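You operate a simulated robot arm through the tools that you are given. There is no shell and no other tool.

Carry out the task below with a simulated robot arm. There is one attempt and no reset: what you move stays moved.

## Task
Lay the ribbon cable in its groove, clamp it and check it.
Fine: both clamps shut, strain relief knob tight, then the green key: its lamp must light. Keep fingers out from under the clamps.

It is judged by the outcome, as a careful person would: the job done as asked, and still so three seconds after it is handed in. It fails if anything else is knocked over, pushed out of place, dropped, spilled or broken.

## Robot
A 6-joint arm with a two-finger gripper, fixed in place. Base frame: the origin is on the floor under the middle of its stand, x ahead of it, y to its left, z up; the work surface is at about z = 80. Lengths are in cm, angles in degrees, forces in N, time in s.
It reaches about 157.2 cm from its shoulder. Its first joint turns from -166.0 to 166.0 degrees. Payload 2.45 kg.
The TCP is the grasp point between the finger pads, 2 cm short of the fingertips. In the tool frame z runs along the fingers and y along their closing line. The gripper opens to 14 cm; its body begins 16.8 cm behind the TCP.
Orientation is that of the tool frame in the base frame, as [roll, pitch, yaw] about the fixed x, y, z axes, in that order (R = Rz(yaw) Ry(pitch) Rx(roll)). With the fingers straight down and closing along the base's y, the tool's x points along the base's -x, its y along +y and its z along -z.

## Interface
- The arm moves only by the tool apply_moves. Its argument "motion" is a list of rows, each a list of 7 numbers: the shift along the base's x, y, z in cm, then the turn, a rotation vector about the base's x, y, z in degrees, then the closure, from 0 (fully open) to 1 (shut). In form: [[x, y, z, ax, ay, az, gripper], ...]. A call has 1 to 20 rows; each row shifts and turns the commanded pose from where the row before left it. Rows are played at 5 a second. More than 5 cm and 8.6 degrees between two rows, or a gripper value outside its range, and nothing of the call is played. A pose out of reach is approached as far as the arm can. The call stops where the force on the tool passes 40 N (or 10 N more than at its start, if that is more) or the arm is blocked; 0.2 s more then pass. Each finger travels about 4.5 cm/s and halts on what it meets, pressing with about 31 N; the grip force reading is that of the motor and also rises with nothing between the fingers. The clock runs only during rows and for 0.2 s after the last one: add rows that do not move to give the fingers time. The reply holds the time, the measured pose of the TCP, the force on the tool along the base axes, the opening and the grip force, in the units named above and with some noise, with the torque about the TCP (base axes, N m) and any sound that the robot's microphone picked up.
- Cameras (640 x 400 px; columns grow to the right, rows downward): "scene" is fixed at [5.12, 65.03, 153.93]; the picture's right is [-0.35, -0.94, 0.00], its down [-0.53, 0.20, -0.82] and it looks along [0.77, -0.29, -0.57] (base axes); focal length 367 px, centre (320, 200). "wrist" rides on the gripper at [7.8, 1.1, -20.9] in the tool frame; the picture's right is [-0.14, 0.99, 0.00], its down [-0.92, -0.13, -0.37] and it looks along [-0.36, -0.05, 0.93] (tool axes); focal length 280 px, centre (320, 200). There is no depth. A picture from a camera that has moved, and an enlarged one, comes with that camera's place and axes in the base frame and with its lens.
- camera(camera): a new picture of that camera. No time passes.
- close_up(camera, box): a new picture of the part [left, top, right, bottom] of that camera's present view, enlarged. No time passes.
- sign_off(): hands the job in; it is judged then, once.

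Places have to be worked out from the pictures, the camera data and where the tool is seen. Open the gripper and draw the arm clear of the work before you hand the job in, unless the task says otherwise.

The tools are called by a JSON object that holds its "api" and its "payload". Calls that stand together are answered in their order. apply_moves: Moves the arm, as the interface text tells. Its arguments: {"type":"object","properties":{"motion":{"type":"array"}},"required":["motion"]} The other tools are called the same way: camera (camera) takes a picture; close_up (camera, box) takes an enlarged picture of a part of a camera's view; sign_off () hands the job in.

At the start:

```text
t: 0.0
position: [71.12, -23.47, 107.08]
ee_rot: [180.0, 0.0, -180.0]
contact_force: [0.0, -1.2, -0.1]
torque: [-0.01, 0.0, 0.0]
finger_gap: 13.99
gripper_force: 0.1
```

scene: 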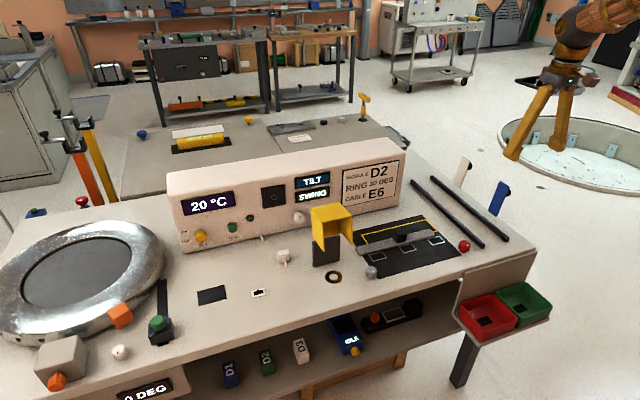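
wrist: 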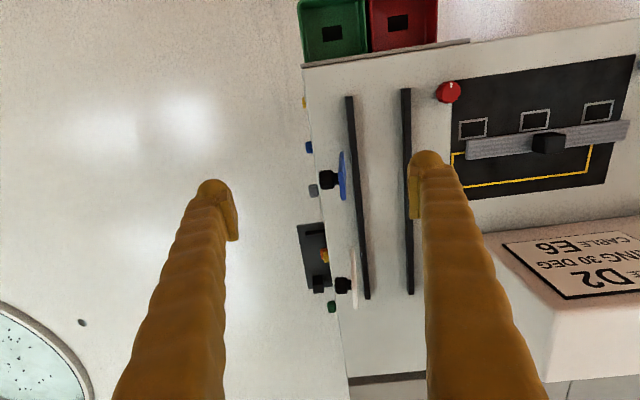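

I start by looking closely at the scene to find the cable, groove, clamps, knob and green key.

{"api": "close_up", "payload": {"camera": "scene", "box": [300, 180, 560, 340]}}

{"api": "close_up", "payload": {"camera": "scene", "box": [160, 140, 420, 300]}}

{"api": "close_up", "payload": {"camera": "wrist", "box": [420, 20, 640, 210]}}

{"api": "close_up", "payload": {"camera": "scene", "box": [0, 180, 260, 400]}}

```text
2.46 times, centred on (430, 260) of scene
camera zoom: at [5.12, 65.03, 153.93], right [-0.35, -0.94, 0.0], down [-0.53, 0.2, -0.82], along [0.77, -0.29, -0.57], focal length 902 px, centre (49, 52)
```

zoom: 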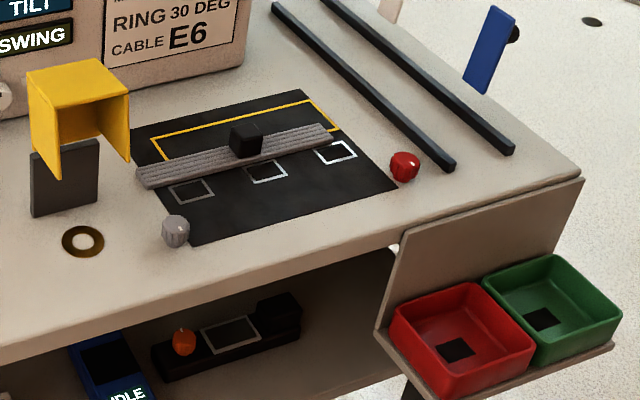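

```text
2.46 times, centred on (290, 220) of scene
camera zoom: at [5.12, 65.03, 153.93], right [-0.35, -0.94, 0.0], down [-0.53, 0.2, -0.82], along [0.77, -0.29, -0.57], focal length 902 px, centre (394, 151)
```

zoom: 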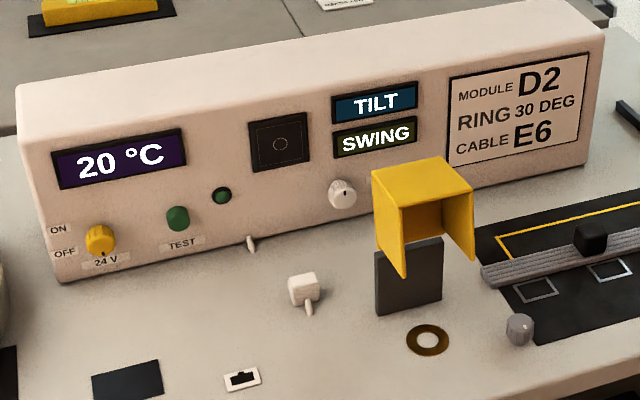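

```text
2.11 times, centred on (530, 115) of wrist
camera zoom: at [63.36, -22.5, 128.1], right [0.14, 0.99, 0.0], down [0.92, -0.13, 0.37], along [0.36, -0.05, -0.93], focal length 590 px, centre (-122, 379)
```

zoom: 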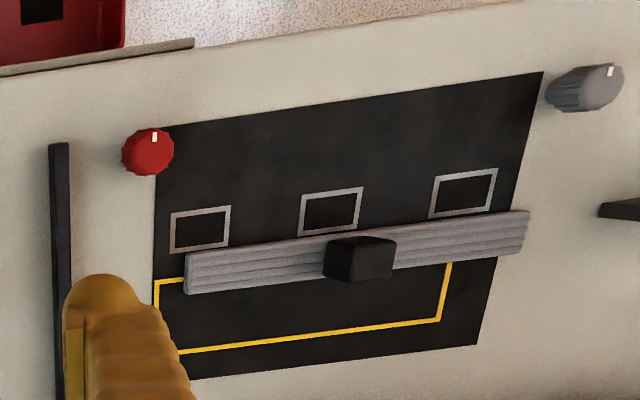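

```text
1.82 times, centred on (130, 290) of scene
camera zoom: at [5.12, 65.03, 153.93], right [-0.35, -0.94, 0.0], down [-0.53, 0.2, -0.82], along [0.77, -0.29, -0.57], focal length 666 px, centre (666, 36)
```

zoom: 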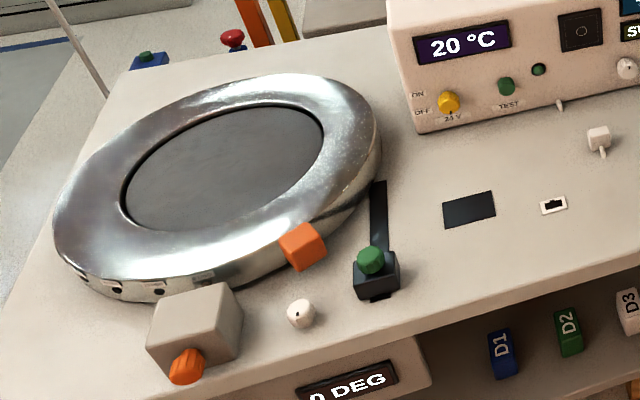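

The ribbon looks like the grey ribbed strip with a black block on a black mat; I need closer looks at the right end of the bench, the shelf below and the side levers.

{"api": "close_up", "payload": {"camera": "scene", "box": [400, 140, 530, 260]}}

{"api": "close_up", "payload": {"camera": "wrist", "box": [280, 80, 460, 320]}}

{"api": "close_up", "payload": {"camera": "scene", "box": [340, 210, 480, 290]}}

{"api": "close_up", "payload": {"camera": "scene", "box": [200, 290, 440, 400]}}

{"api": "close_up", "payload": {"camera": "scene", "box": [160, 180, 280, 255]}}

```text
3.33 times, centred on (465, 200) of scene
camera zoom: at [5.12, 65.03, 153.93], right [-0.35, -0.94, 0.0], down [-0.53, 0.2, -0.82], along [0.77, -0.29, -0.57], focal length 1222 px, centre (-163, 200)
```

zoom: 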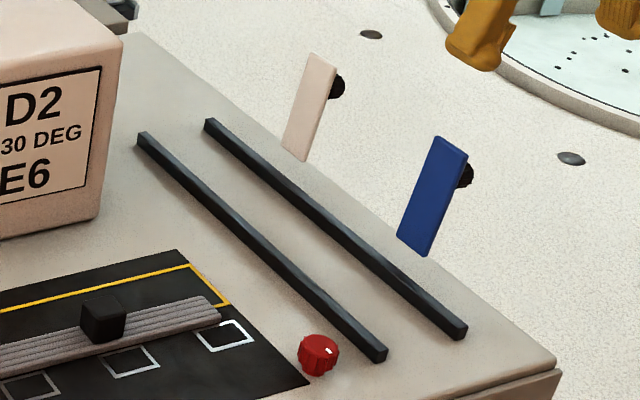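

```text
1.67 times, centred on (370, 200) of wrist
camera zoom: at [63.36, -22.5, 128.1], right [0.14, 0.99, 0.0], down [0.92, -0.13, 0.37], along [0.36, -0.05, -0.93], focal length 467 px, centre (237, 200)
```

zoom: 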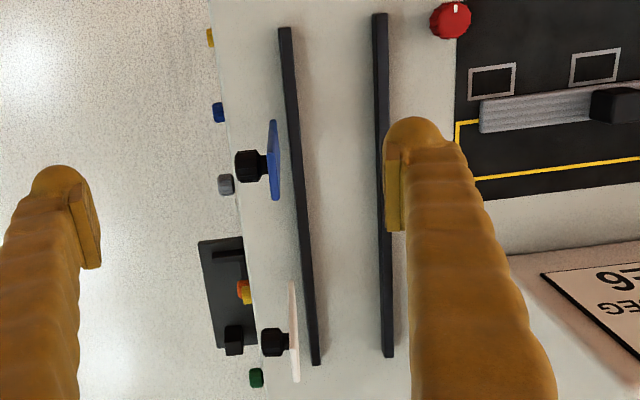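

```text
4.57 times, centred on (410, 250) of scene
camera zoom: at [5.12, 65.03, 153.93], right [-0.35, -0.94, 0.0], down [-0.53, 0.2, -0.82], along [0.77, -0.29, -0.57], focal length 1676 px, centre (-91, -29)
```

zoom: 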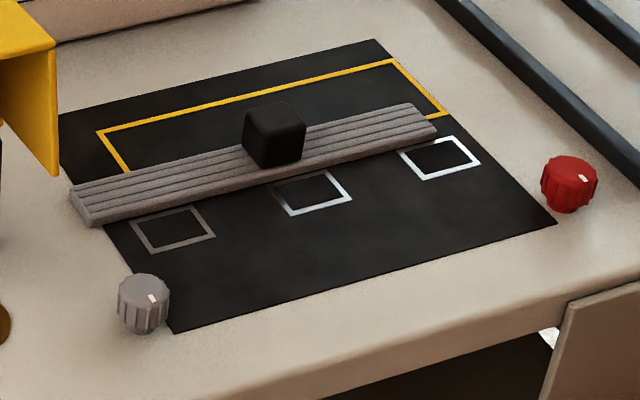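

```text
2.67 times, centred on (320, 345) of scene
camera zoom: at [5.12, 65.03, 153.93], right [-0.35, -0.94, 0.0], down [-0.53, 0.2, -0.82], along [0.77, -0.29, -0.57], focal length 978 px, centre (320, -187)
```

zoom: 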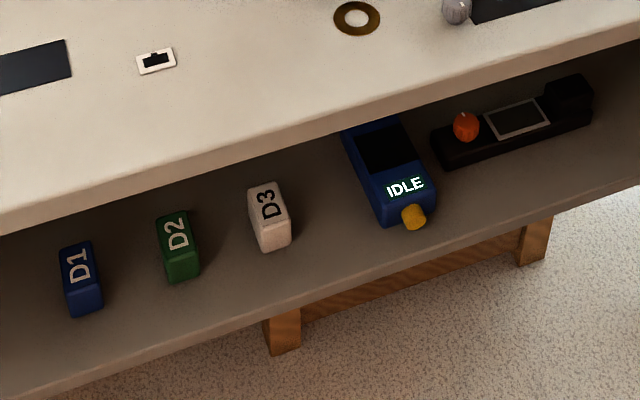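

```text
5.33 times, centred on (220, 218) of scene
camera zoom: at [5.12, 65.03, 153.93], right [-0.35, -0.94, 0.0], down [-0.53, 0.2, -0.82], along [0.77, -0.29, -0.57], focal length 1955 px, centre (853, 107)
```

zoom: 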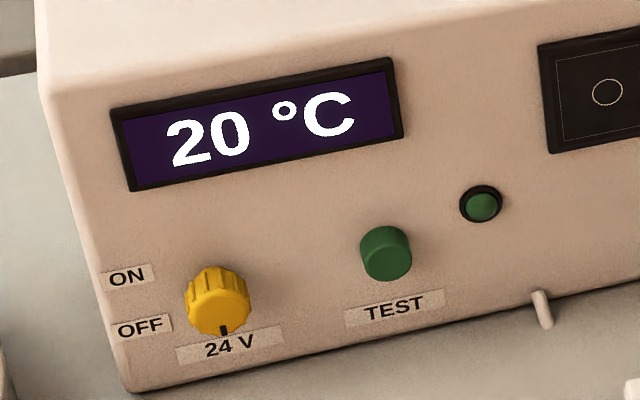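

The two black rails at the right look like the groove, with the white and blue upright plates as the open clamps (hinged near y≈-24). Before acting I'll move the wrist camera off to the right and tilt it to see the clamps, rails and the bench's right side.

{"api": "apply_moves", "payload": {"motion": [[0, -4, 2, 8, 0, 0, 0], [0, -4, 2, 8, 0, 0, 0], [0, -4, 2, 8, 0, 0, 0], [0, -4, 1, 8, 0, 0, 0], [0, -4, 0, 8, 0, 0, 0]]}}

{"api": "camera", "payload": {"camera": "wrist"}}

{"api": "camera", "payload": {"camera": "scene"}}

```text
t: 1.2
position: [71.21, -43.49, 114.34]
ee_rot: [140.0, 0.1, -179.9]
contact_force: [0.8, 0.3, 1.1]
torque: [-0.13, 0.01, -0.03]
finger_gap: 14.0
gripper_force: 0.1
```

```text
taken
camera wrist: at [63.49, -56.22, 131.15], right [0.14, 0.76, 0.64], down [0.92, -0.33, 0.2], along [0.37, 0.56, -0.74], focal length 280 px, centre (320, 200)
```

wrist: 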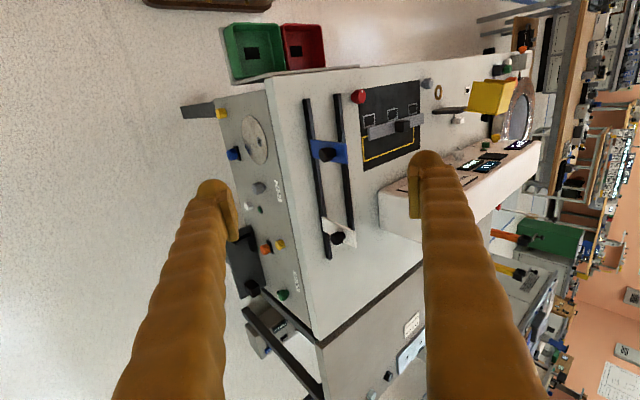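

```text
taken
```

scene: 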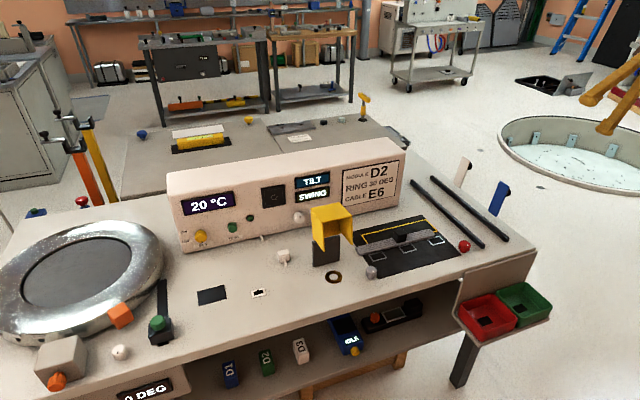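

The tilted view shows plenty on the right side face of the bench (yellow, blue, grey, green parts). I'll zoom in on those and on the clamps.

{"api": "close_up", "payload": {"camera": "wrist", "box": [180, 80, 320, 310]}}

{"api": "close_up", "payload": {"camera": "wrist", "box": [290, 80, 440, 270]}}

{"api": "close_up", "payload": {"camera": "wrist", "box": [400, 40, 560, 240]}}

```text
1.74 times, centred on (250, 195) of wrist
camera zoom: at [63.49, -56.22, 131.15], right [0.14, 0.76, 0.64], down [0.92, -0.33, 0.2], along [0.37, 0.56, -0.74], focal length 488 px, centre (442, 209)
```

zoom: 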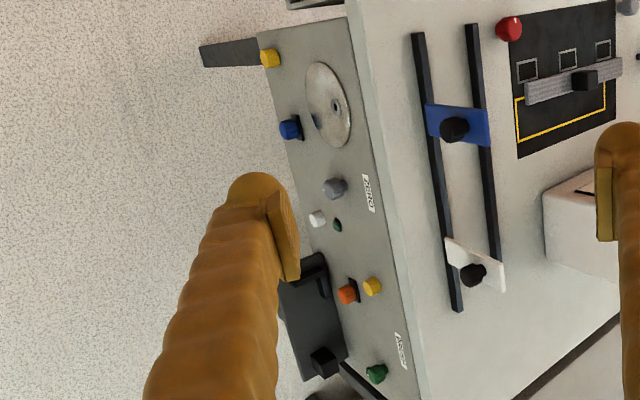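

```text
2.11 times, centred on (365, 175) of wrist
camera zoom: at [63.49, -56.22, 131.15], right [0.14, 0.76, 0.64], down [0.92, -0.33, 0.2], along [0.37, 0.56, -0.74], focal length 590 px, centre (225, 253)
```

zoom: 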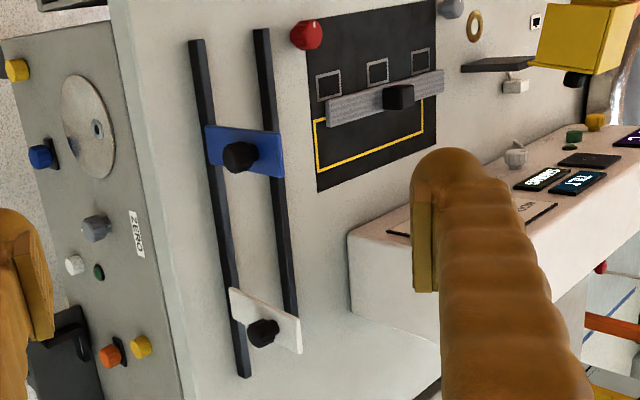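

```text
2.00 times, centred on (480, 140) of wrist
camera zoom: at [63.49, -56.22, 131.15], right [0.14, 0.76, 0.64], down [0.92, -0.33, 0.2], along [0.37, 0.56, -0.74], focal length 561 px, centre (0, 320)
```

zoom: 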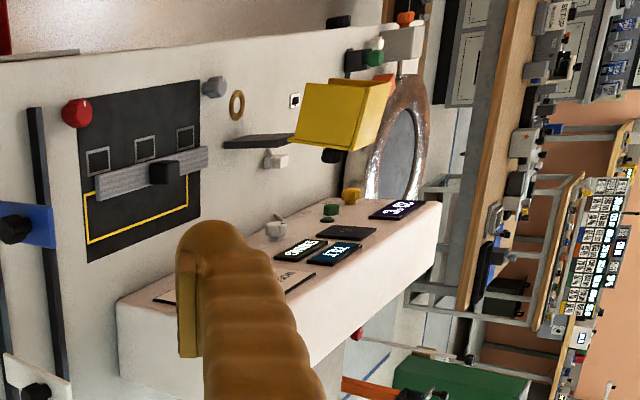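

The right side panel has other controls (ZERO etc.). I'll enlarge labels there and the lamp/key area to be sure which green key and which knob are meant.

{"api": "close_up", "payload": {"camera": "wrist", "box": [240, 170, 320, 310]}}

{"api": "close_up", "payload": {"camera": "wrist", "box": [300, 80, 380, 130]}}

{"api": "close_up", "payload": {"camera": "wrist", "box": [410, 60, 480, 110]}}

{"api": "close_up", "payload": {"camera": "scene", "box": [340, 255, 400, 292]}}

{"api": "close_up", "payload": {"camera": "scene", "box": [435, 225, 495, 262]}}

```text
2.86 times, centred on (280, 240) of wrist
camera zoom: at [63.49, -56.22, 131.15], right [0.14, 0.76, 0.64], down [0.92, -0.33, 0.2], along [0.37, 0.56, -0.74], focal length 801 px, centre (434, 86)
```

zoom: 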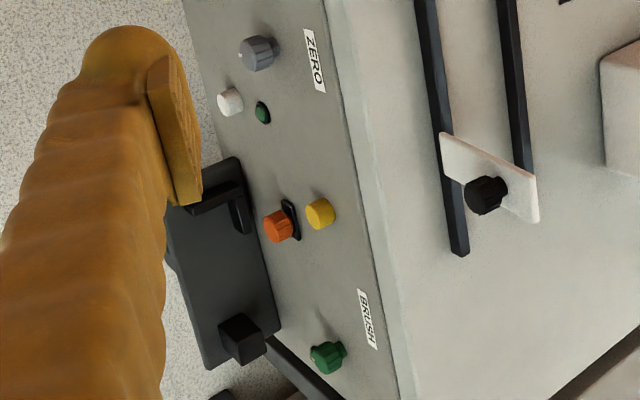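

```text
8.00 times, centred on (340, 105) of wrist
camera zoom: at [63.49, -56.22, 131.15], right [0.14, 0.76, 0.64], down [0.92, -0.33, 0.2], along [0.37, 0.56, -0.74], focal length 2243 px, centre (160, 960)
```

zoom: 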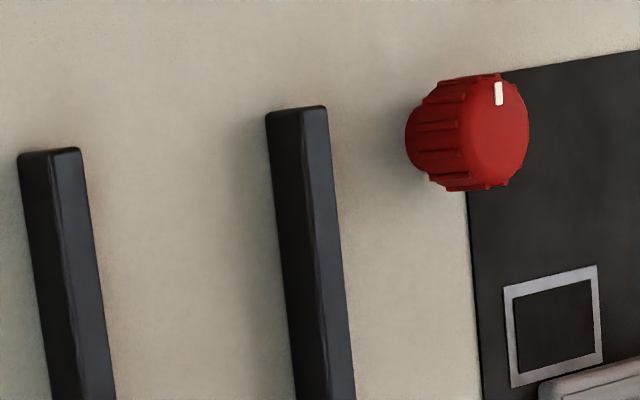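

```text
8.00 times, centred on (445, 85) of wrist
camera zoom: at [63.49, -56.22, 131.15], right [0.14, 0.76, 0.64], down [0.92, -0.33, 0.2], along [0.37, 0.56, -0.74], focal length 2243 px, centre (-680, 1120)
```

zoom: 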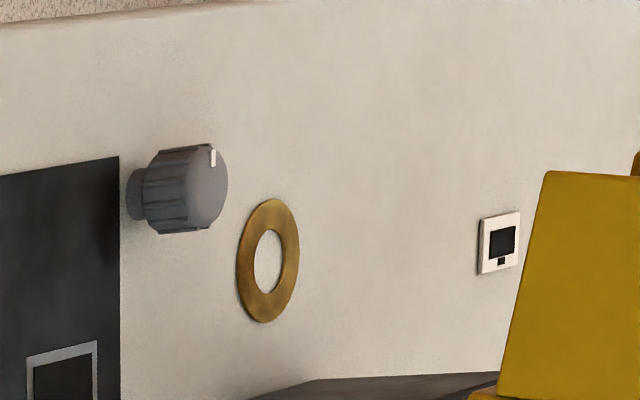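

```text
10.67 times, centred on (370, 274) of scene
camera zoom: at [5.12, 65.03, 153.93], right [-0.35, -0.94, 0.0], down [-0.53, 0.2, -0.82], along [0.77, -0.29, -0.57], focal length 3910 px, centre (-213, -584)
```

zoom: 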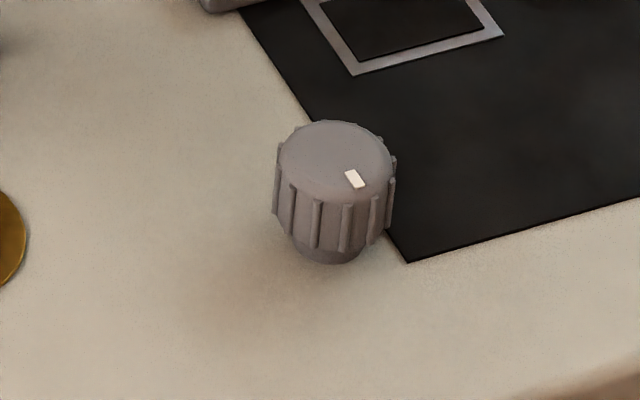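

```text
10.67 times, centred on (465, 244) of scene
camera zoom: at [5.12, 65.03, 153.93], right [-0.35, -0.94, 0.0], down [-0.53, 0.2, -0.82], along [0.77, -0.29, -0.57], focal length 3910 px, centre (-1227, -264)
```

zoom: 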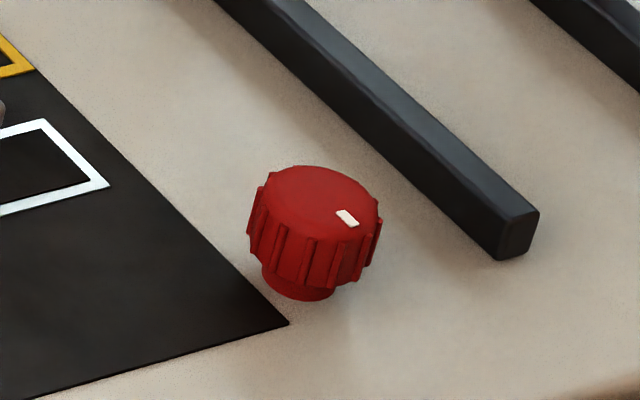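

The red knob sits right by the groove's end, so I take it as the strain relief knob; TEST with the lamp beside it is the green key. I now return to vertical and fly high over the ribbon to measure it from above.

{"api": "apply_moves", "payload": {"motion": [[0, 4, 0, -8, 0, 0, 0], [0, 4, 0, -8, 0, 0, 0], [0, 4, 0, -8, 0, 0, 0], [0, 4, 0, -8, 0, 0, 0], [0, 4, 0, -8, 0, 0, 0], [0.5, 4.5, 0, 0, 0, 0, 0], [0.5, 4.5, 0, 0, 0, 0, 0], [0.5, 4.5, 0, 0, 0, 0, 0], [0.5, 4.5, 0, 0, 0, 0, 0], [0.5, 4.5, 0, 0, 0, 0, 0], [0.5, 4.5, 0, 0, 0, 0, 0], [0.5, 4.5, 0, 0, 0, 0, 0], [0.5, 4, 0, 0, 0, 0, 0], [0, 2, 0, 0, 0, 0, 0]]}}

{"api": "camera", "payload": {"camera": "wrist"}}

{"api": "camera", "payload": {"camera": "scene"}}

```text
t: 4.2
position: [75.21, 14.06, 113.94]
ee_rot: [180.0, 0.0, -179.9]
contact_force: [0.7, 0.6, -0.1]
torque: [0.01, 0.0, 0.02]
finger_gap: 14.0
gripper_force: 0.1
```

```text
taken
camera wrist: at [67.45, 15.02, 134.96], right [0.14, 0.99, 0.0], down [0.92, -0.13, 0.37], along [0.37, -0.05, -0.93], focal length 280 px, centre (320, 200)
```

wrist: 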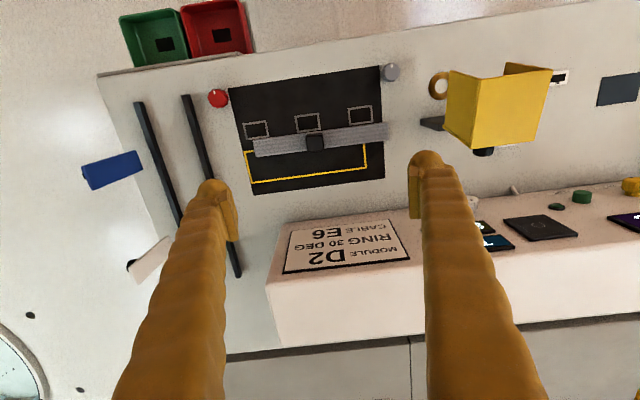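

```text
taken
```

scene: 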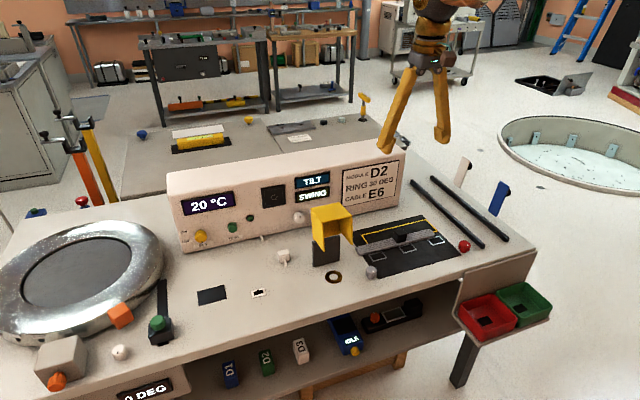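

I'm above the ribbon now. I'll enlarge the wrist view of the ribbon block and the panel front.

{"api": "close_up", "payload": {"camera": "wrist", "box": [200, 60, 420, 200]}}

{"api": "close_up", "payload": {"camera": "wrist", "box": [440, 150, 640, 275]}}

```text
2.86 times, centred on (310, 130) of wrist
camera zoom: at [67.45, 15.02, 134.96], right [0.14, 0.99, 0.0], down [0.92, -0.13, 0.37], along [0.37, -0.05, -0.93], focal length 801 px, centre (349, 400)
```

zoom: 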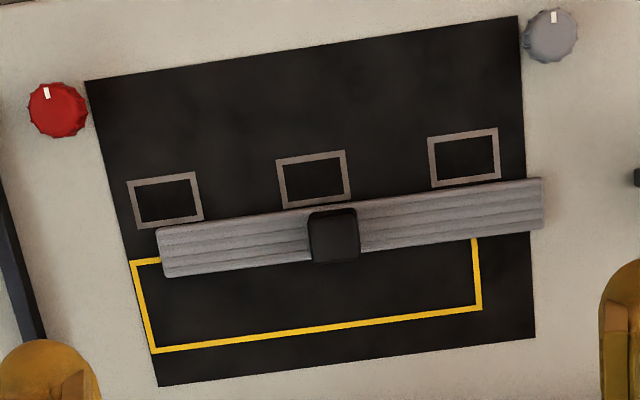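

```text
3.20 times, centred on (540, 212) of wrist
camera zoom: at [67.45, 15.02, 134.96], right [0.14, 0.99, 0.0], down [0.92, -0.13, 0.37], along [0.37, -0.05, -0.93], focal length 897 px, centre (-384, 160)
```

zoom: 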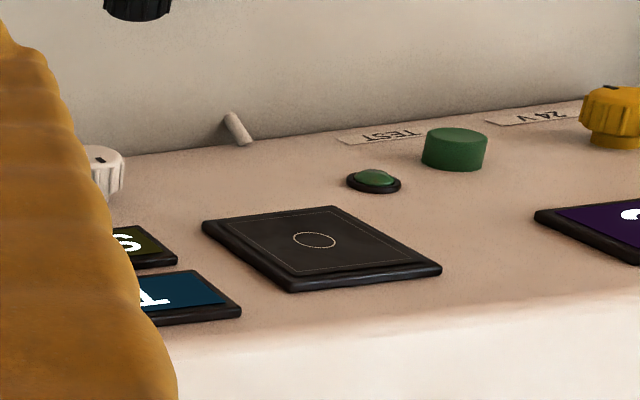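

Ribbon is about x 75–78.4, y 1–26.7 with its block near (76.6, 13). I descend part way, keeping open, to refine the block position against the TCP (which projects at about pixel (320,195)).

{"api": "apply_moves", "payload": {"motion": [[0.7, -0.5, -4.5, 0, 0, 0, 0], [0.7, -0.5, -4.5, 0, 0, 0, 0], [0, 0, -4.5, 0, 0, 0, 0], [0, 0, -4.5, 0, 0, 0, 0], [0, 0, 0, 0, 0, 0, 0]]}}

{"api": "camera", "payload": {"camera": "wrist"}}

{"api": "close_up", "payload": {"camera": "scene", "box": [340, 190, 480, 280]}}

```text
t: 5.4
position: [76.63, 12.99, 95.96]
ee_rot: [-180.0, -0.1, 179.9]
contact_force: [-0.8, 1.2, -0.2]
torque: [-0.01, -0.01, -0.03]
finger_gap: 14.0
gripper_force: 0.1
```

```text
taken
camera wrist: at [68.82, 13.96, 116.97], right [0.14, 0.99, 0.0], down [0.92, -0.13, 0.37], along [0.37, -0.05, -0.93], focal length 280 px, centre (320, 200)
```

wrist: 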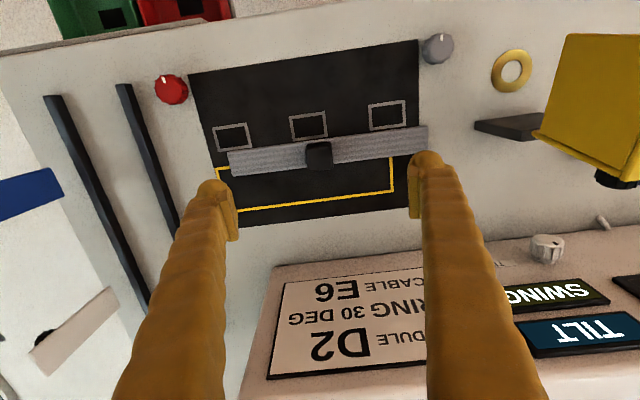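

```text
4.44 times, centred on (410, 235) of scene
camera zoom: at [5.12, 65.03, 153.93], right [-0.35, -0.94, 0.0], down [-0.53, 0.2, -0.82], along [0.77, -0.29, -0.57], focal length 1629 px, centre (-80, 44)
```

zoom: 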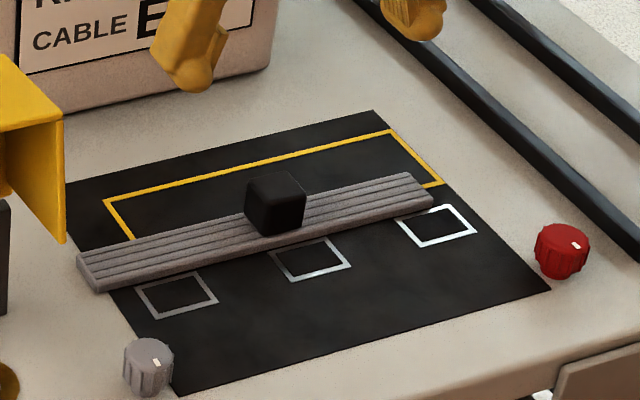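

Block centre computes to about (76.3, 12.8). I descend further to z≈87 and narrow the fingers a little, then check from both cameras.

{"api": "apply_moves", "payload": {"motion": [[-0.15, -0.1, -4.5, 0, 0, 0, 0.3], [-0.15, -0.1, -4.5, 0, 0, 0, 0.3], [0, 0, 0, 0, 0, 0, 0.3], [0, 0, 0, 0, 0, 0, 0.3]]}}

{"api": "close_up", "payload": {"camera": "wrist", "box": [160, 90, 480, 290]}}

{"api": "close_up", "payload": {"camera": "scene", "box": [360, 200, 450, 260]}}

```text
t: 6.4
position: [76.42, 13.16, 87.17]
ee_rot: [180.0, 0.1, -179.9]
contact_force: [0.4, 1.3, -0.8]
torque: [-0.02, -0.01, 0.01]
finger_gap: 9.8
gripper_force: 0.0
```

```text
2.00 times, centred on (320, 190) of wrist
camera zoom: at [68.7, 14.14, 108.12], right [0.14, 0.99, 0.0], down [0.92, -0.13, 0.37], along [0.36, -0.05, -0.93], focal length 561 px, centre (320, 220)
```

zoom: 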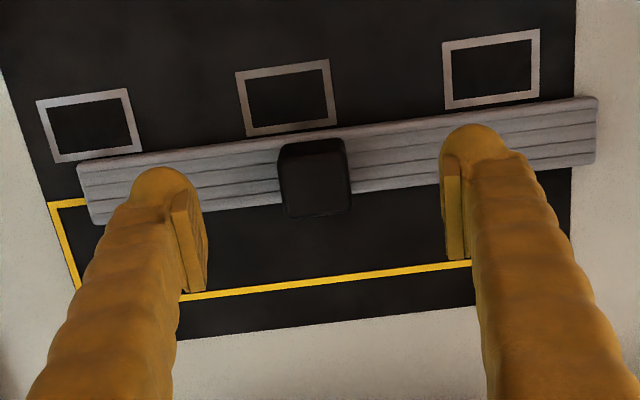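

```text
6.67 times, centred on (405, 230) of scene
camera zoom: at [5.12, 65.03, 153.93], right [-0.35, -0.94, 0.0], down [-0.53, 0.2, -0.82], along [0.77, -0.29, -0.57], focal length 2444 px, centre (-247, 0)
```

zoom: 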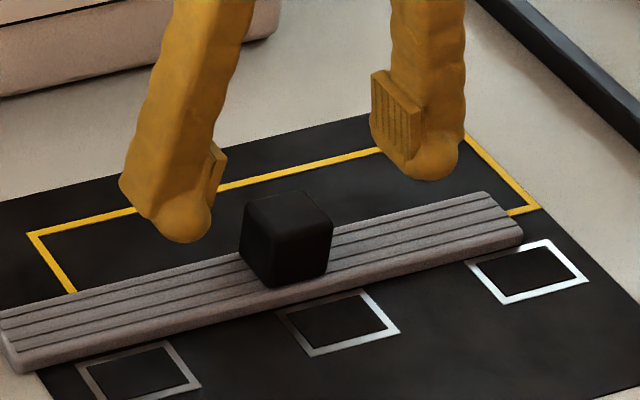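

Block centre ≈ (76.1, 13.1). I descend with small steps to TCP z≈84.2 (tips ≈82.2, just above the ribbon) and close gently.

{"api": "apply_moves", "payload": {"motion": [[-0.3, 0, -1, 0, 0, 0, 0.35], [0, 0, -1, 0, 0, 0, 0.4], [0, 0, -0.9, 0, 0, 0, 0.4], [0, 0, 0, 0, 0, 0, 0.4]]}}

{"api": "close_up", "payload": {"camera": "scene", "box": [360, 200, 450, 260]}}

{"api": "close_up", "payload": {"camera": "wrist", "box": [160, 90, 480, 290]}}

```text
t: 7.4
position: [75.86, 12.92, 84.33]
ee_rot: [-180.0, 0.0, -180.0]
contact_force: [0.4, -1.0, -0.3]
torque: [0.03, 0.04, -0.02]
finger_gap: 8.42
gripper_force: 0.0
```

```text
6.67 times, centred on (405, 230) of scene
camera zoom: at [5.12, 65.03, 153.93], right [-0.35, -0.94, 0.0], down [-0.53, 0.2, -0.82], along [0.77, -0.29, -0.57], focal length 2444 px, centre (-247, 0)
```

zoom: 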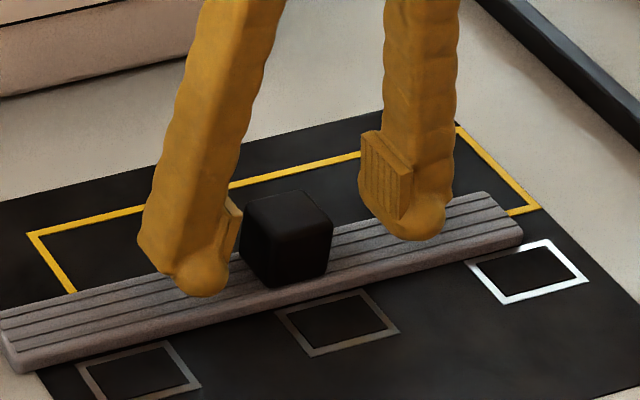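

```text
2.00 times, centred on (320, 190) of wrist
camera zoom: at [68.2, 13.89, 105.26], right [0.14, 0.99, 0.0], down [0.92, -0.13, 0.37], along [0.37, -0.05, -0.93], focal length 561 px, centre (320, 220)
```

zoom: 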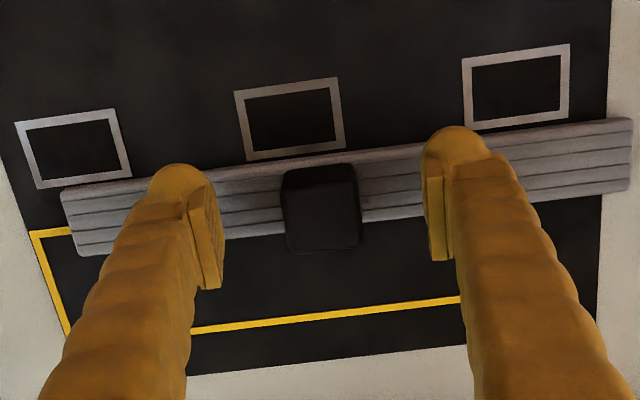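

The fingers straddle the block with the block about centred (maybe 0.3 cm further in +x). I nudge and close on it.

{"api": "apply_moves", "payload": {"motion": [[0.3, 0.1, 0, 0, 0, 0, 0.5], [0, 0, 0, 0, 0, 0, 0.6], [0, 0, 0, 0, 0, 0, 0.75], [0, 0, 0, 0, 0, 0, 0.9], [0, 0, 0, 0, 0, 0, 1], [0, 0, 0, 0, 0, 0, 1]]}}

{"api": "close_up", "payload": {"camera": "scene", "box": [360, 200, 450, 260]}}

{"api": "close_up", "payload": {"camera": "wrist", "box": [160, 90, 480, 290]}}

```text
t: 8.8
position: [76.15, 12.97, 84.26]
ee_rot: [-180.0, -0.1, 180.0]
contact_force: [0.0, -0.1, -0.3]
torque: [0.0, -0.05, -0.05]
finger_gap: 3.05
gripper_force: 30.9
```

```text
6.67 times, centred on (405, 230) of scene
camera zoom: at [5.12, 65.03, 153.93], right [-0.35, -0.94, 0.0], down [-0.53, 0.2, -0.82], along [0.77, -0.29, -0.57], focal length 2444 px, centre (-247, 0)
```

zoom: 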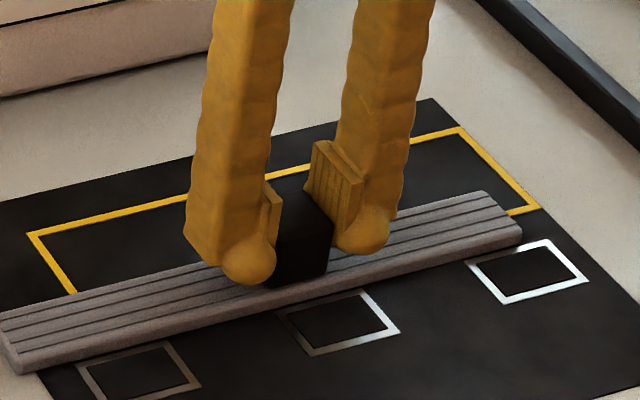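

```text
2.00 times, centred on (320, 190) of wrist
camera zoom: at [68.51, 13.93, 105.25], right [0.14, 0.99, 0.0], down [0.92, -0.13, 0.37], along [0.36, -0.05, -0.93], focal length 561 px, centre (320, 220)
```

zoom: 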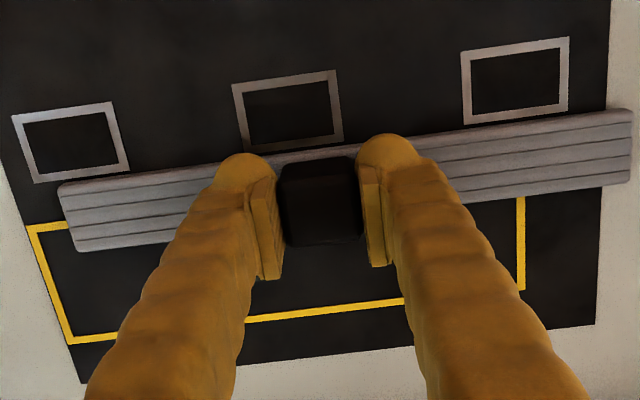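

Gripped at 3.05 cm. I lift straight up about 20 cm and check that the ribbon comes along.

{"api": "apply_moves", "payload": {"motion": [[0, 0, 1, 0, 0, 0, 1], [0, 0, 2, 0, 0, 0, 1], [0, 0, 4, 0, 0, 0, 1], [0, 0, 4, 0, 0, 0, 1], [0, 0, 4, 0, 0, 0, 1], [0, 0, 4, 0, 0, 0, 1], [0, 0, 2, 0, 0, 0, 1], [0, 0, 0, 0, 0, 0, 1]]}}

{"api": "camera", "payload": {"camera": "scene"}}

{"api": "camera", "payload": {"camera": "wrist"}}

```text
t: 10.6
position: [76.35, 12.85, 105.19]
ee_rot: [179.9, 0.0, -179.9]
contact_force: [-0.7, -0.1, 1.4]
torque: [0.0, -0.01, -0.01]
finger_gap: 0.03
gripper_force: 29.4
```

```text
taken
```

scene: 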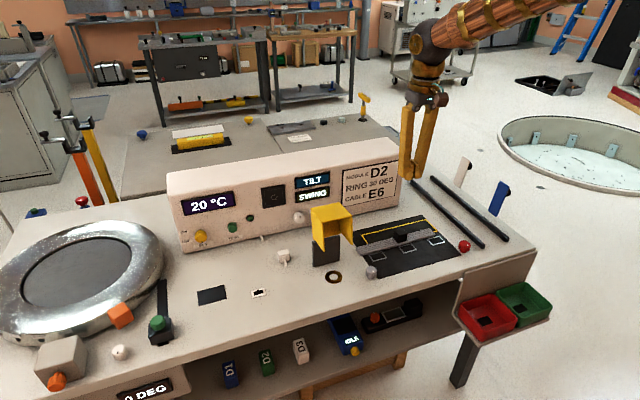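

```text
taken
camera wrist: at [68.6, 13.83, 126.25], right [0.14, 0.99, 0.0], down [0.92, -0.13, 0.37], along [0.36, -0.05, -0.93], focal length 280 px, centre (320, 200)
```

wrist: 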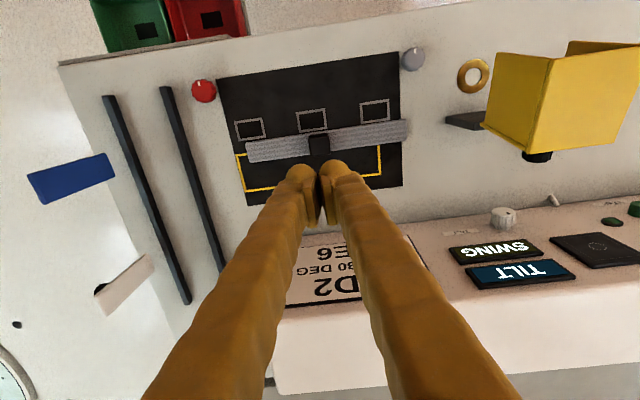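

The block slipped out — the grip was too high (only ~1 cm engaged on a rounded top); the ribbon is still in place. I reopen above it and go back down, this time lower.

{"api": "apply_moves", "payload": {"motion": [[0, 0, 0, 0, 0, 0, 0.5], [0, 0, 0, 0, 0, 0, 0.5], [0, 0, -1, 0, 0, 0, 0.5], [0, 0, -4, 0, 0, 0, 0.5], [0, 0, -4, 0, 0, 0, 0.5], [0, 0, -4, 0, 0, 0, 0.5], [0, 0, -4, 0, 0, 0, 0.5], [0, 0, -2, 0, 0, 0, 0.5], [0, 0, 0, 0, 0, 0, 0.5]]}}

{"api": "close_up", "payload": {"camera": "wrist", "box": [240, 120, 400, 230]}}

{"api": "close_up", "payload": {"camera": "scene", "box": [370, 200, 440, 250]}}

```text
t: 12.6
position: [76.23, 12.75, 86.11]
ee_rot: [180.0, -0.1, 180.0]
contact_force: [0.6, -0.9, -0.1]
torque: [0.02, 0.04, 0.01]
finger_gap: 7.02
gripper_force: 0.0
```

```text
3.64 times, centred on (320, 175) of wrist
camera zoom: at [68.49, 13.77, 107.18], right [0.14, 0.99, 0.0], down [0.92, -0.13, 0.37], along [0.36, -0.05, -0.93], focal length 1020 px, centre (320, 291)
```

zoom: 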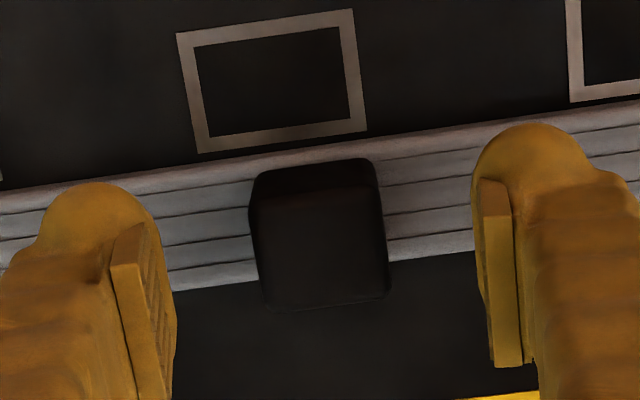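

```text
8.00 times, centred on (405, 225) of scene
camera zoom: at [5.12, 65.03, 153.93], right [-0.35, -0.94, 0.0], down [-0.53, 0.2, -0.82], along [0.77, -0.29, -0.57], focal length 2933 px, centre (-360, 0)
```

zoom: 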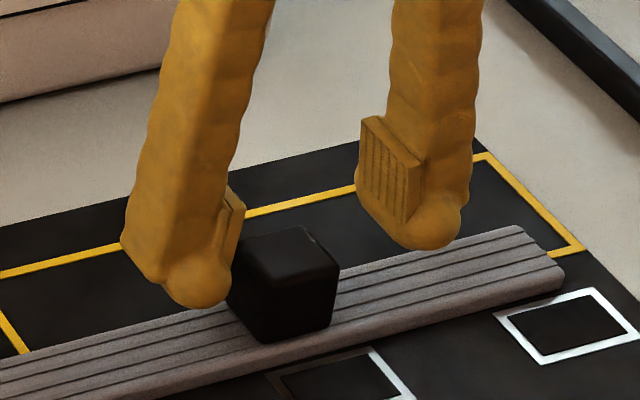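

Block centre at ≈(76.5, 12.8). I move down to TCP z≈83.4 and read the force to sense the ribbon top.

{"api": "apply_moves", "payload": {"motion": [[0.25, 0, -1, 0, 0, 0, 0.5], [0, 0, -1, 0, 0, 0, 0.5], [0, 0, -0.4, 0, 0, 0, 0.5], [0, 0, -0.3, 0, 0, 0, 0.5], [0, 0, 0, 0, 0, 0, 0.5]]}}

{"api": "close_up", "payload": {"camera": "scene", "box": [370, 200, 440, 250]}}

```text
t: 13.8
position: [76.49, 13.0, 83.52]
ee_rot: [180.0, 0.0, -179.9]
contact_force: [0.3, -0.3, -0.9]
torque: [-0.03, -0.04, -0.03]
finger_gap: 7.0
gripper_force: 0.1
```

```text
8.00 times, centred on (405, 225) of scene
camera zoom: at [5.12, 65.03, 153.93], right [-0.35, -0.94, 0.0], down [-0.53, 0.2, -0.82], along [0.77, -0.29, -0.57], focal length 2933 px, centre (-360, 0)
```

zoom: 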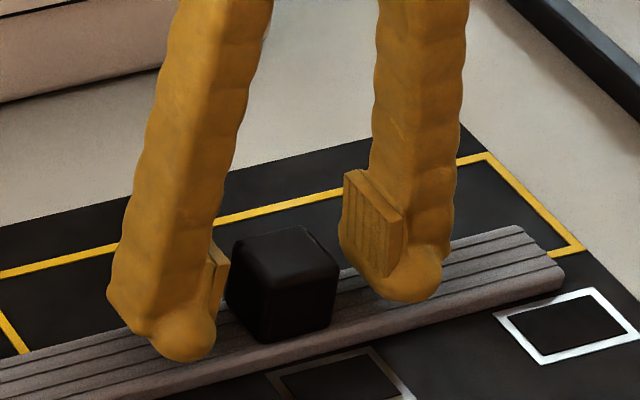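

No contact yet at z=83.5. I continue down in fine steps.

{"api": "apply_moves", "payload": {"motion": [[0, 0, -0.3, 0, 0, 0, 0.5], [0, 0, 0, 0, 0, 0, 0.5]]}}

{"api": "apply_moves", "payload": {"motion": [[0, 0, -0.25, 0, 0, 0, 0.5], [0, 0, 0, 0, 0, 0, 0.5]]}}

{"api": "close_up", "payload": {"camera": "scene", "box": [370, 200, 440, 250]}}

```text
t: 14.4
position: [76.39, 12.96, 83.11]
ee_rot: [-179.9, 0.0, 180.0]
contact_force: [0.2, 0.8, 0.0]
torque: [0.04, 0.03, 0.0]
finger_gap: 7.02
gripper_force: 0.1
```

```text
t: 15.0
position: [76.46, 13.05, 83.06]
ee_rot: [-180.0, 0.1, 180.0]
contact_force: [-0.1, 0.2, 0.1]
torque: [0.01, -0.01, 0.0]
finger_gap: 6.98
gripper_force: 0.0
```

```text
8.00 times, centred on (405, 225) of scene
camera zoom: at [5.12, 65.03, 153.93], right [-0.35, -0.94, 0.0], down [-0.53, 0.2, -0.82], along [0.77, -0.29, -0.57], focal length 2933 px, centre (-360, 0)
```

zoom: 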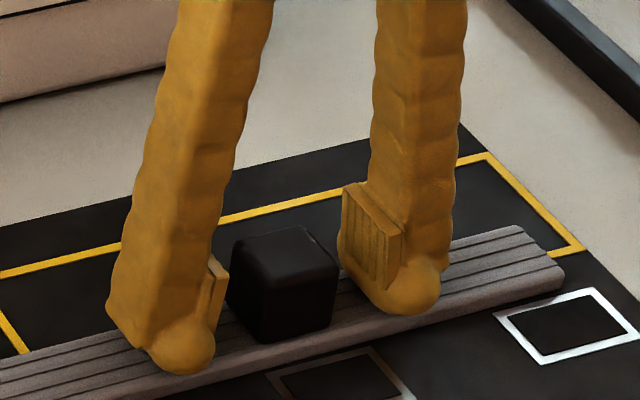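

The tips are practically at the ribbon top now. I close here with a firm hold and then do a small test lift.

{"api": "apply_moves", "payload": {"motion": [[0, 0, -0.15, 0, 0, 0, 0.6], [0, 0, 0, 0, 0, 0, 0.75], [0, 0, 0, 0, 0, 0, 0.9], [0, 0, 0, 0, 0, 0, 1], [0, 0, 0, 0, 0, 0, 1], [0, 0, 0, 0, 0, 0, 1]]}}

{"api": "apply_moves", "payload": {"motion": [[0, 0, 0.5, 0, 0, 0, 1], [0, 0, 1, 0, 0, 0, 1], [0, 0, 1, 0, 0, 0, 1], [0, 0, 0, 0, 0, 0, 1]]}}

{"api": "close_up", "payload": {"camera": "scene", "box": [340, 190, 480, 280]}}

{"api": "camera", "payload": {"camera": "wrist"}}

```text
t: 15.7
position: [76.56, 12.94, 82.9]
ee_rot: [179.9, 0.2, 179.9]
contact_force: [-0.3, -3.7, 12.5]
torque: [-0.02, 0.1, 0.07]
finger_gap: 3.11
gripper_force: 14.6
stopped in row 3: the force on the tool passed its limit at 44 N (the readings are from after the stop); the commanded pose is now the measured one
```

```text
t: 16.6
position: [76.57, 13.11, 85.42]
ee_rot: [180.0, 0.2, 179.9]
contact_force: [-0.3, -0.2, -0.2]
torque: [-0.02, 0.02, 0.07]
finger_gap: 3.08
gripper_force: 30.6
```

```text
4.44 times, centred on (410, 235) of scene
camera zoom: at [5.12, 65.03, 153.93], right [-0.35, -0.94, 0.0], down [-0.53, 0.2, -0.82], along [0.77, -0.29, -0.57], focal length 1629 px, centre (-80, 44)
```

zoom: 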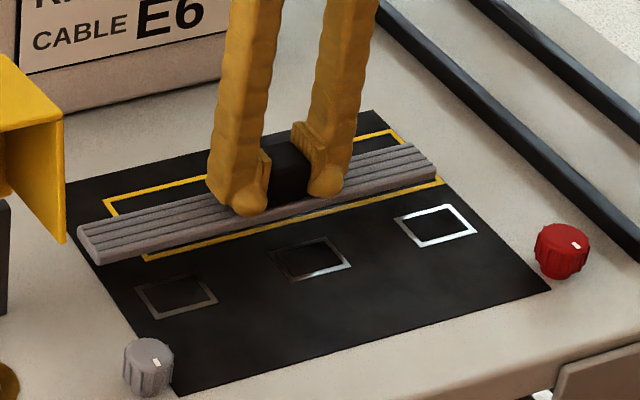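

```text
taken
camera wrist: at [68.74, 14.0, 106.5], right [0.14, 0.99, 0.0], down [0.92, -0.13, 0.37], along [0.37, -0.05, -0.93], focal length 280 px, centre (320, 200)
```

wrist: 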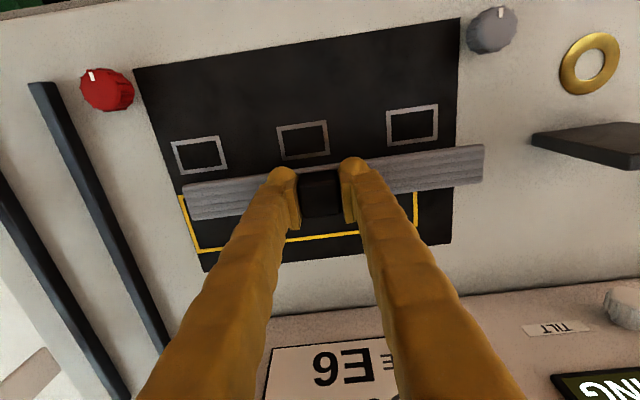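

The ribbon is held and lifted level. I raise it to z≈106 and rotate it −90° about vertical so it lines up with the rails.

{"api": "apply_moves", "payload": {"motion": [[0, 0, 3, 0, 0, 0, 1], [0, 0, 4, 0, 0, 0, 1], [0, 0, 4, 0, 0, 0, 1], [0, 0, 4, 0, 0, 0, 1], [0, 0, 4, 0, 0, 0, 1], [0, 0, 1.5, 0, 0, 0, 1], [0, 0, 0, 0, 0, -7.5, 1], [0, 0, 0, 0, 0, -7.5, 1], [0, 0, 0, 0, 0, -7.5, 1], [0, 0, 0, 0, 0, -7.5, 1], [0, 0, 0, 0, 0, -7.5, 1], [0, 0, 0, 0, 0, -7.5, 1], [0, 0, 0, 0, 0, -7.5, 1], [0, 0, 0, 0, 0, -7.5, 1], [0, 0, 0, 0, 0, -7.5, 1], [0, 0, 0, 0, 0, -7.5, 1], [0, 0, 0, 0, 0, -7.5, 1], [0, 0, 0, 0, 0, -7.5, 1], [0, 0, 0, 0, 0, 0, 1]]}}

{"api": "camera", "payload": {"camera": "scene"}}

{"api": "camera", "payload": {"camera": "wrist"}}

```text
t: 20.6
position: [76.6, 12.91, 105.92]
ee_rot: [-179.9, 0.2, 89.9]
contact_force: [0.9, 0.1, -1.4]
torque: [-0.03, 0.02, -0.02]
finger_gap: 3.05
gripper_force: 31.3
```

```text
taken
```

scene: 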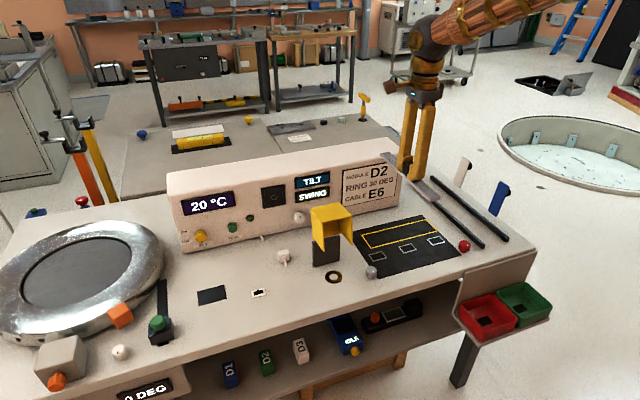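

```text
taken
camera wrist: at [77.68, 20.68, 126.95], right [0.99, -0.14, 0.0], down [-0.13, -0.92, 0.37], along [-0.05, -0.37, -0.93], focal length 280 px, centre (320, 200)
```

wrist: 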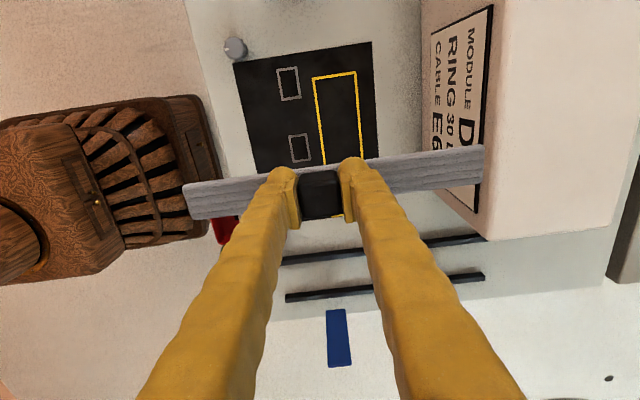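

Ribbon is aligned with the rails. I fly it over the groove (x≈84.7, y≈−14) at this height and look.

{"api": "apply_moves", "payload": {"motion": [[1.3, -4.5, 0, 0, 0, 0, 1], [1.3, -4.5, 0, 0, 0, 0, 1], [1.3, -4.5, 0, 0, 0, 0, 1], [1.4, -4.5, 0, 0, 0, 0, 1], [1.4, -4.5, 0, 0, 0, 0, 1], [1.4, -4.4, 0, 0, 0, 0, 1], [0, 0, 0, 0, 0, 0, 1]]}}

{"api": "camera", "payload": {"camera": "wrist"}}

{"api": "close_up", "payload": {"camera": "scene", "box": [370, 120, 540, 270]}}

```text
t: 22.2
position: [84.57, -14.15, 106.11]
ee_rot: [179.9, 0.2, 89.9]
contact_force: [1.0, 0.2, -1.4]
torque: [-0.01, 0.01, 0.0]
finger_gap: 3.06
gripper_force: 30.9
```

```text
taken
camera wrist: at [85.78, -6.36, 127.05], right [0.99, -0.14, 0.0], down [-0.13, -0.92, 0.37], along [-0.05, -0.37, -0.93], focal length 280 px, centre (320, 200)
```

wrist: 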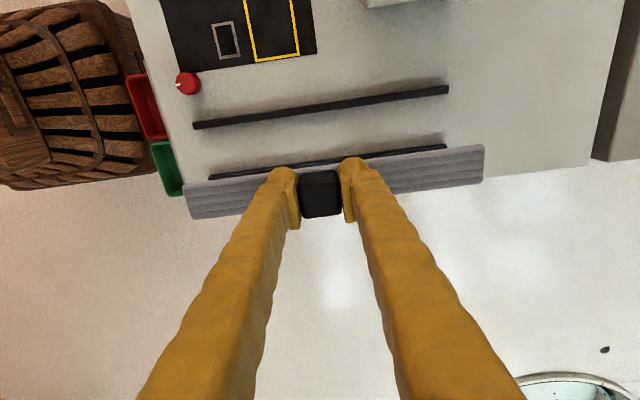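

```text
2.67 times, centred on (455, 195) of scene
camera zoom: at [5.12, 65.03, 153.93], right [-0.35, -0.94, 0.0], down [-0.53, 0.2, -0.82], along [0.77, -0.29, -0.57], focal length 978 px, centre (-40, 213)
```

zoom: 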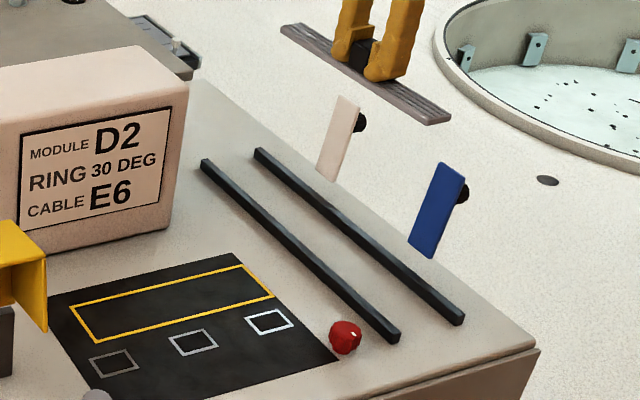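

Rails compute to y≈−9.2 and −17.75, x 66–104, so the groove centre is (85.2, −13.5); the ribbon's middle is ~1 cm ahead of the block. I shift to put the ribbon mid-groove and descend to z≈88.

{"api": "apply_moves", "payload": {"motion": [[-0.4, 0.6, -3, 0, 0, 0, 1], [0, 0, -4, 0, 0, 0, 1], [0, 0, -4, 0, 0, 0, 1], [0, 0, -4, 0, 0, 0, 1], [0, 0, -3, 0, 0, 0, 1], [0, 0, 0, 0, 0, 0, 1]]}}

{"api": "camera", "payload": {"camera": "wrist"}}

{"api": "close_up", "payload": {"camera": "scene", "box": [370, 120, 540, 270]}}

```text
t: 23.6
position: [84.41, -13.61, 88.07]
ee_rot: [-179.9, 0.2, 90.1]
contact_force: [0.4, 0.8, -1.6]
torque: [0.02, 0.02, 0.0]
finger_gap: 3.09
gripper_force: 31.2
```

```text
taken
camera wrist: at [85.42, -5.82, 109.05], right [0.99, -0.14, 0.0], down [-0.13, -0.92, 0.37], along [-0.05, -0.37, -0.93], focal length 280 px, centre (320, 200)
```

wrist: 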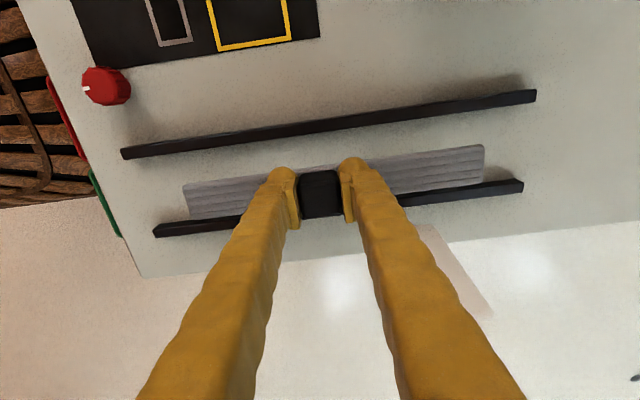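

```text
2.67 times, centred on (455, 195) of scene
camera zoom: at [5.12, 65.03, 153.93], right [-0.35, -0.94, 0.0], down [-0.53, 0.2, -0.82], along [0.77, -0.29, -0.57], focal length 978 px, centre (-40, 213)
```

zoom: 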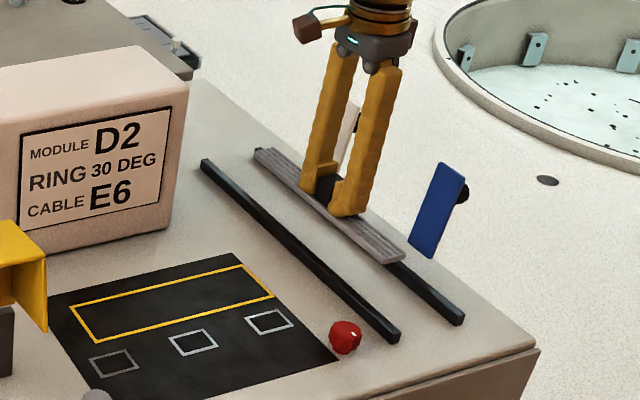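

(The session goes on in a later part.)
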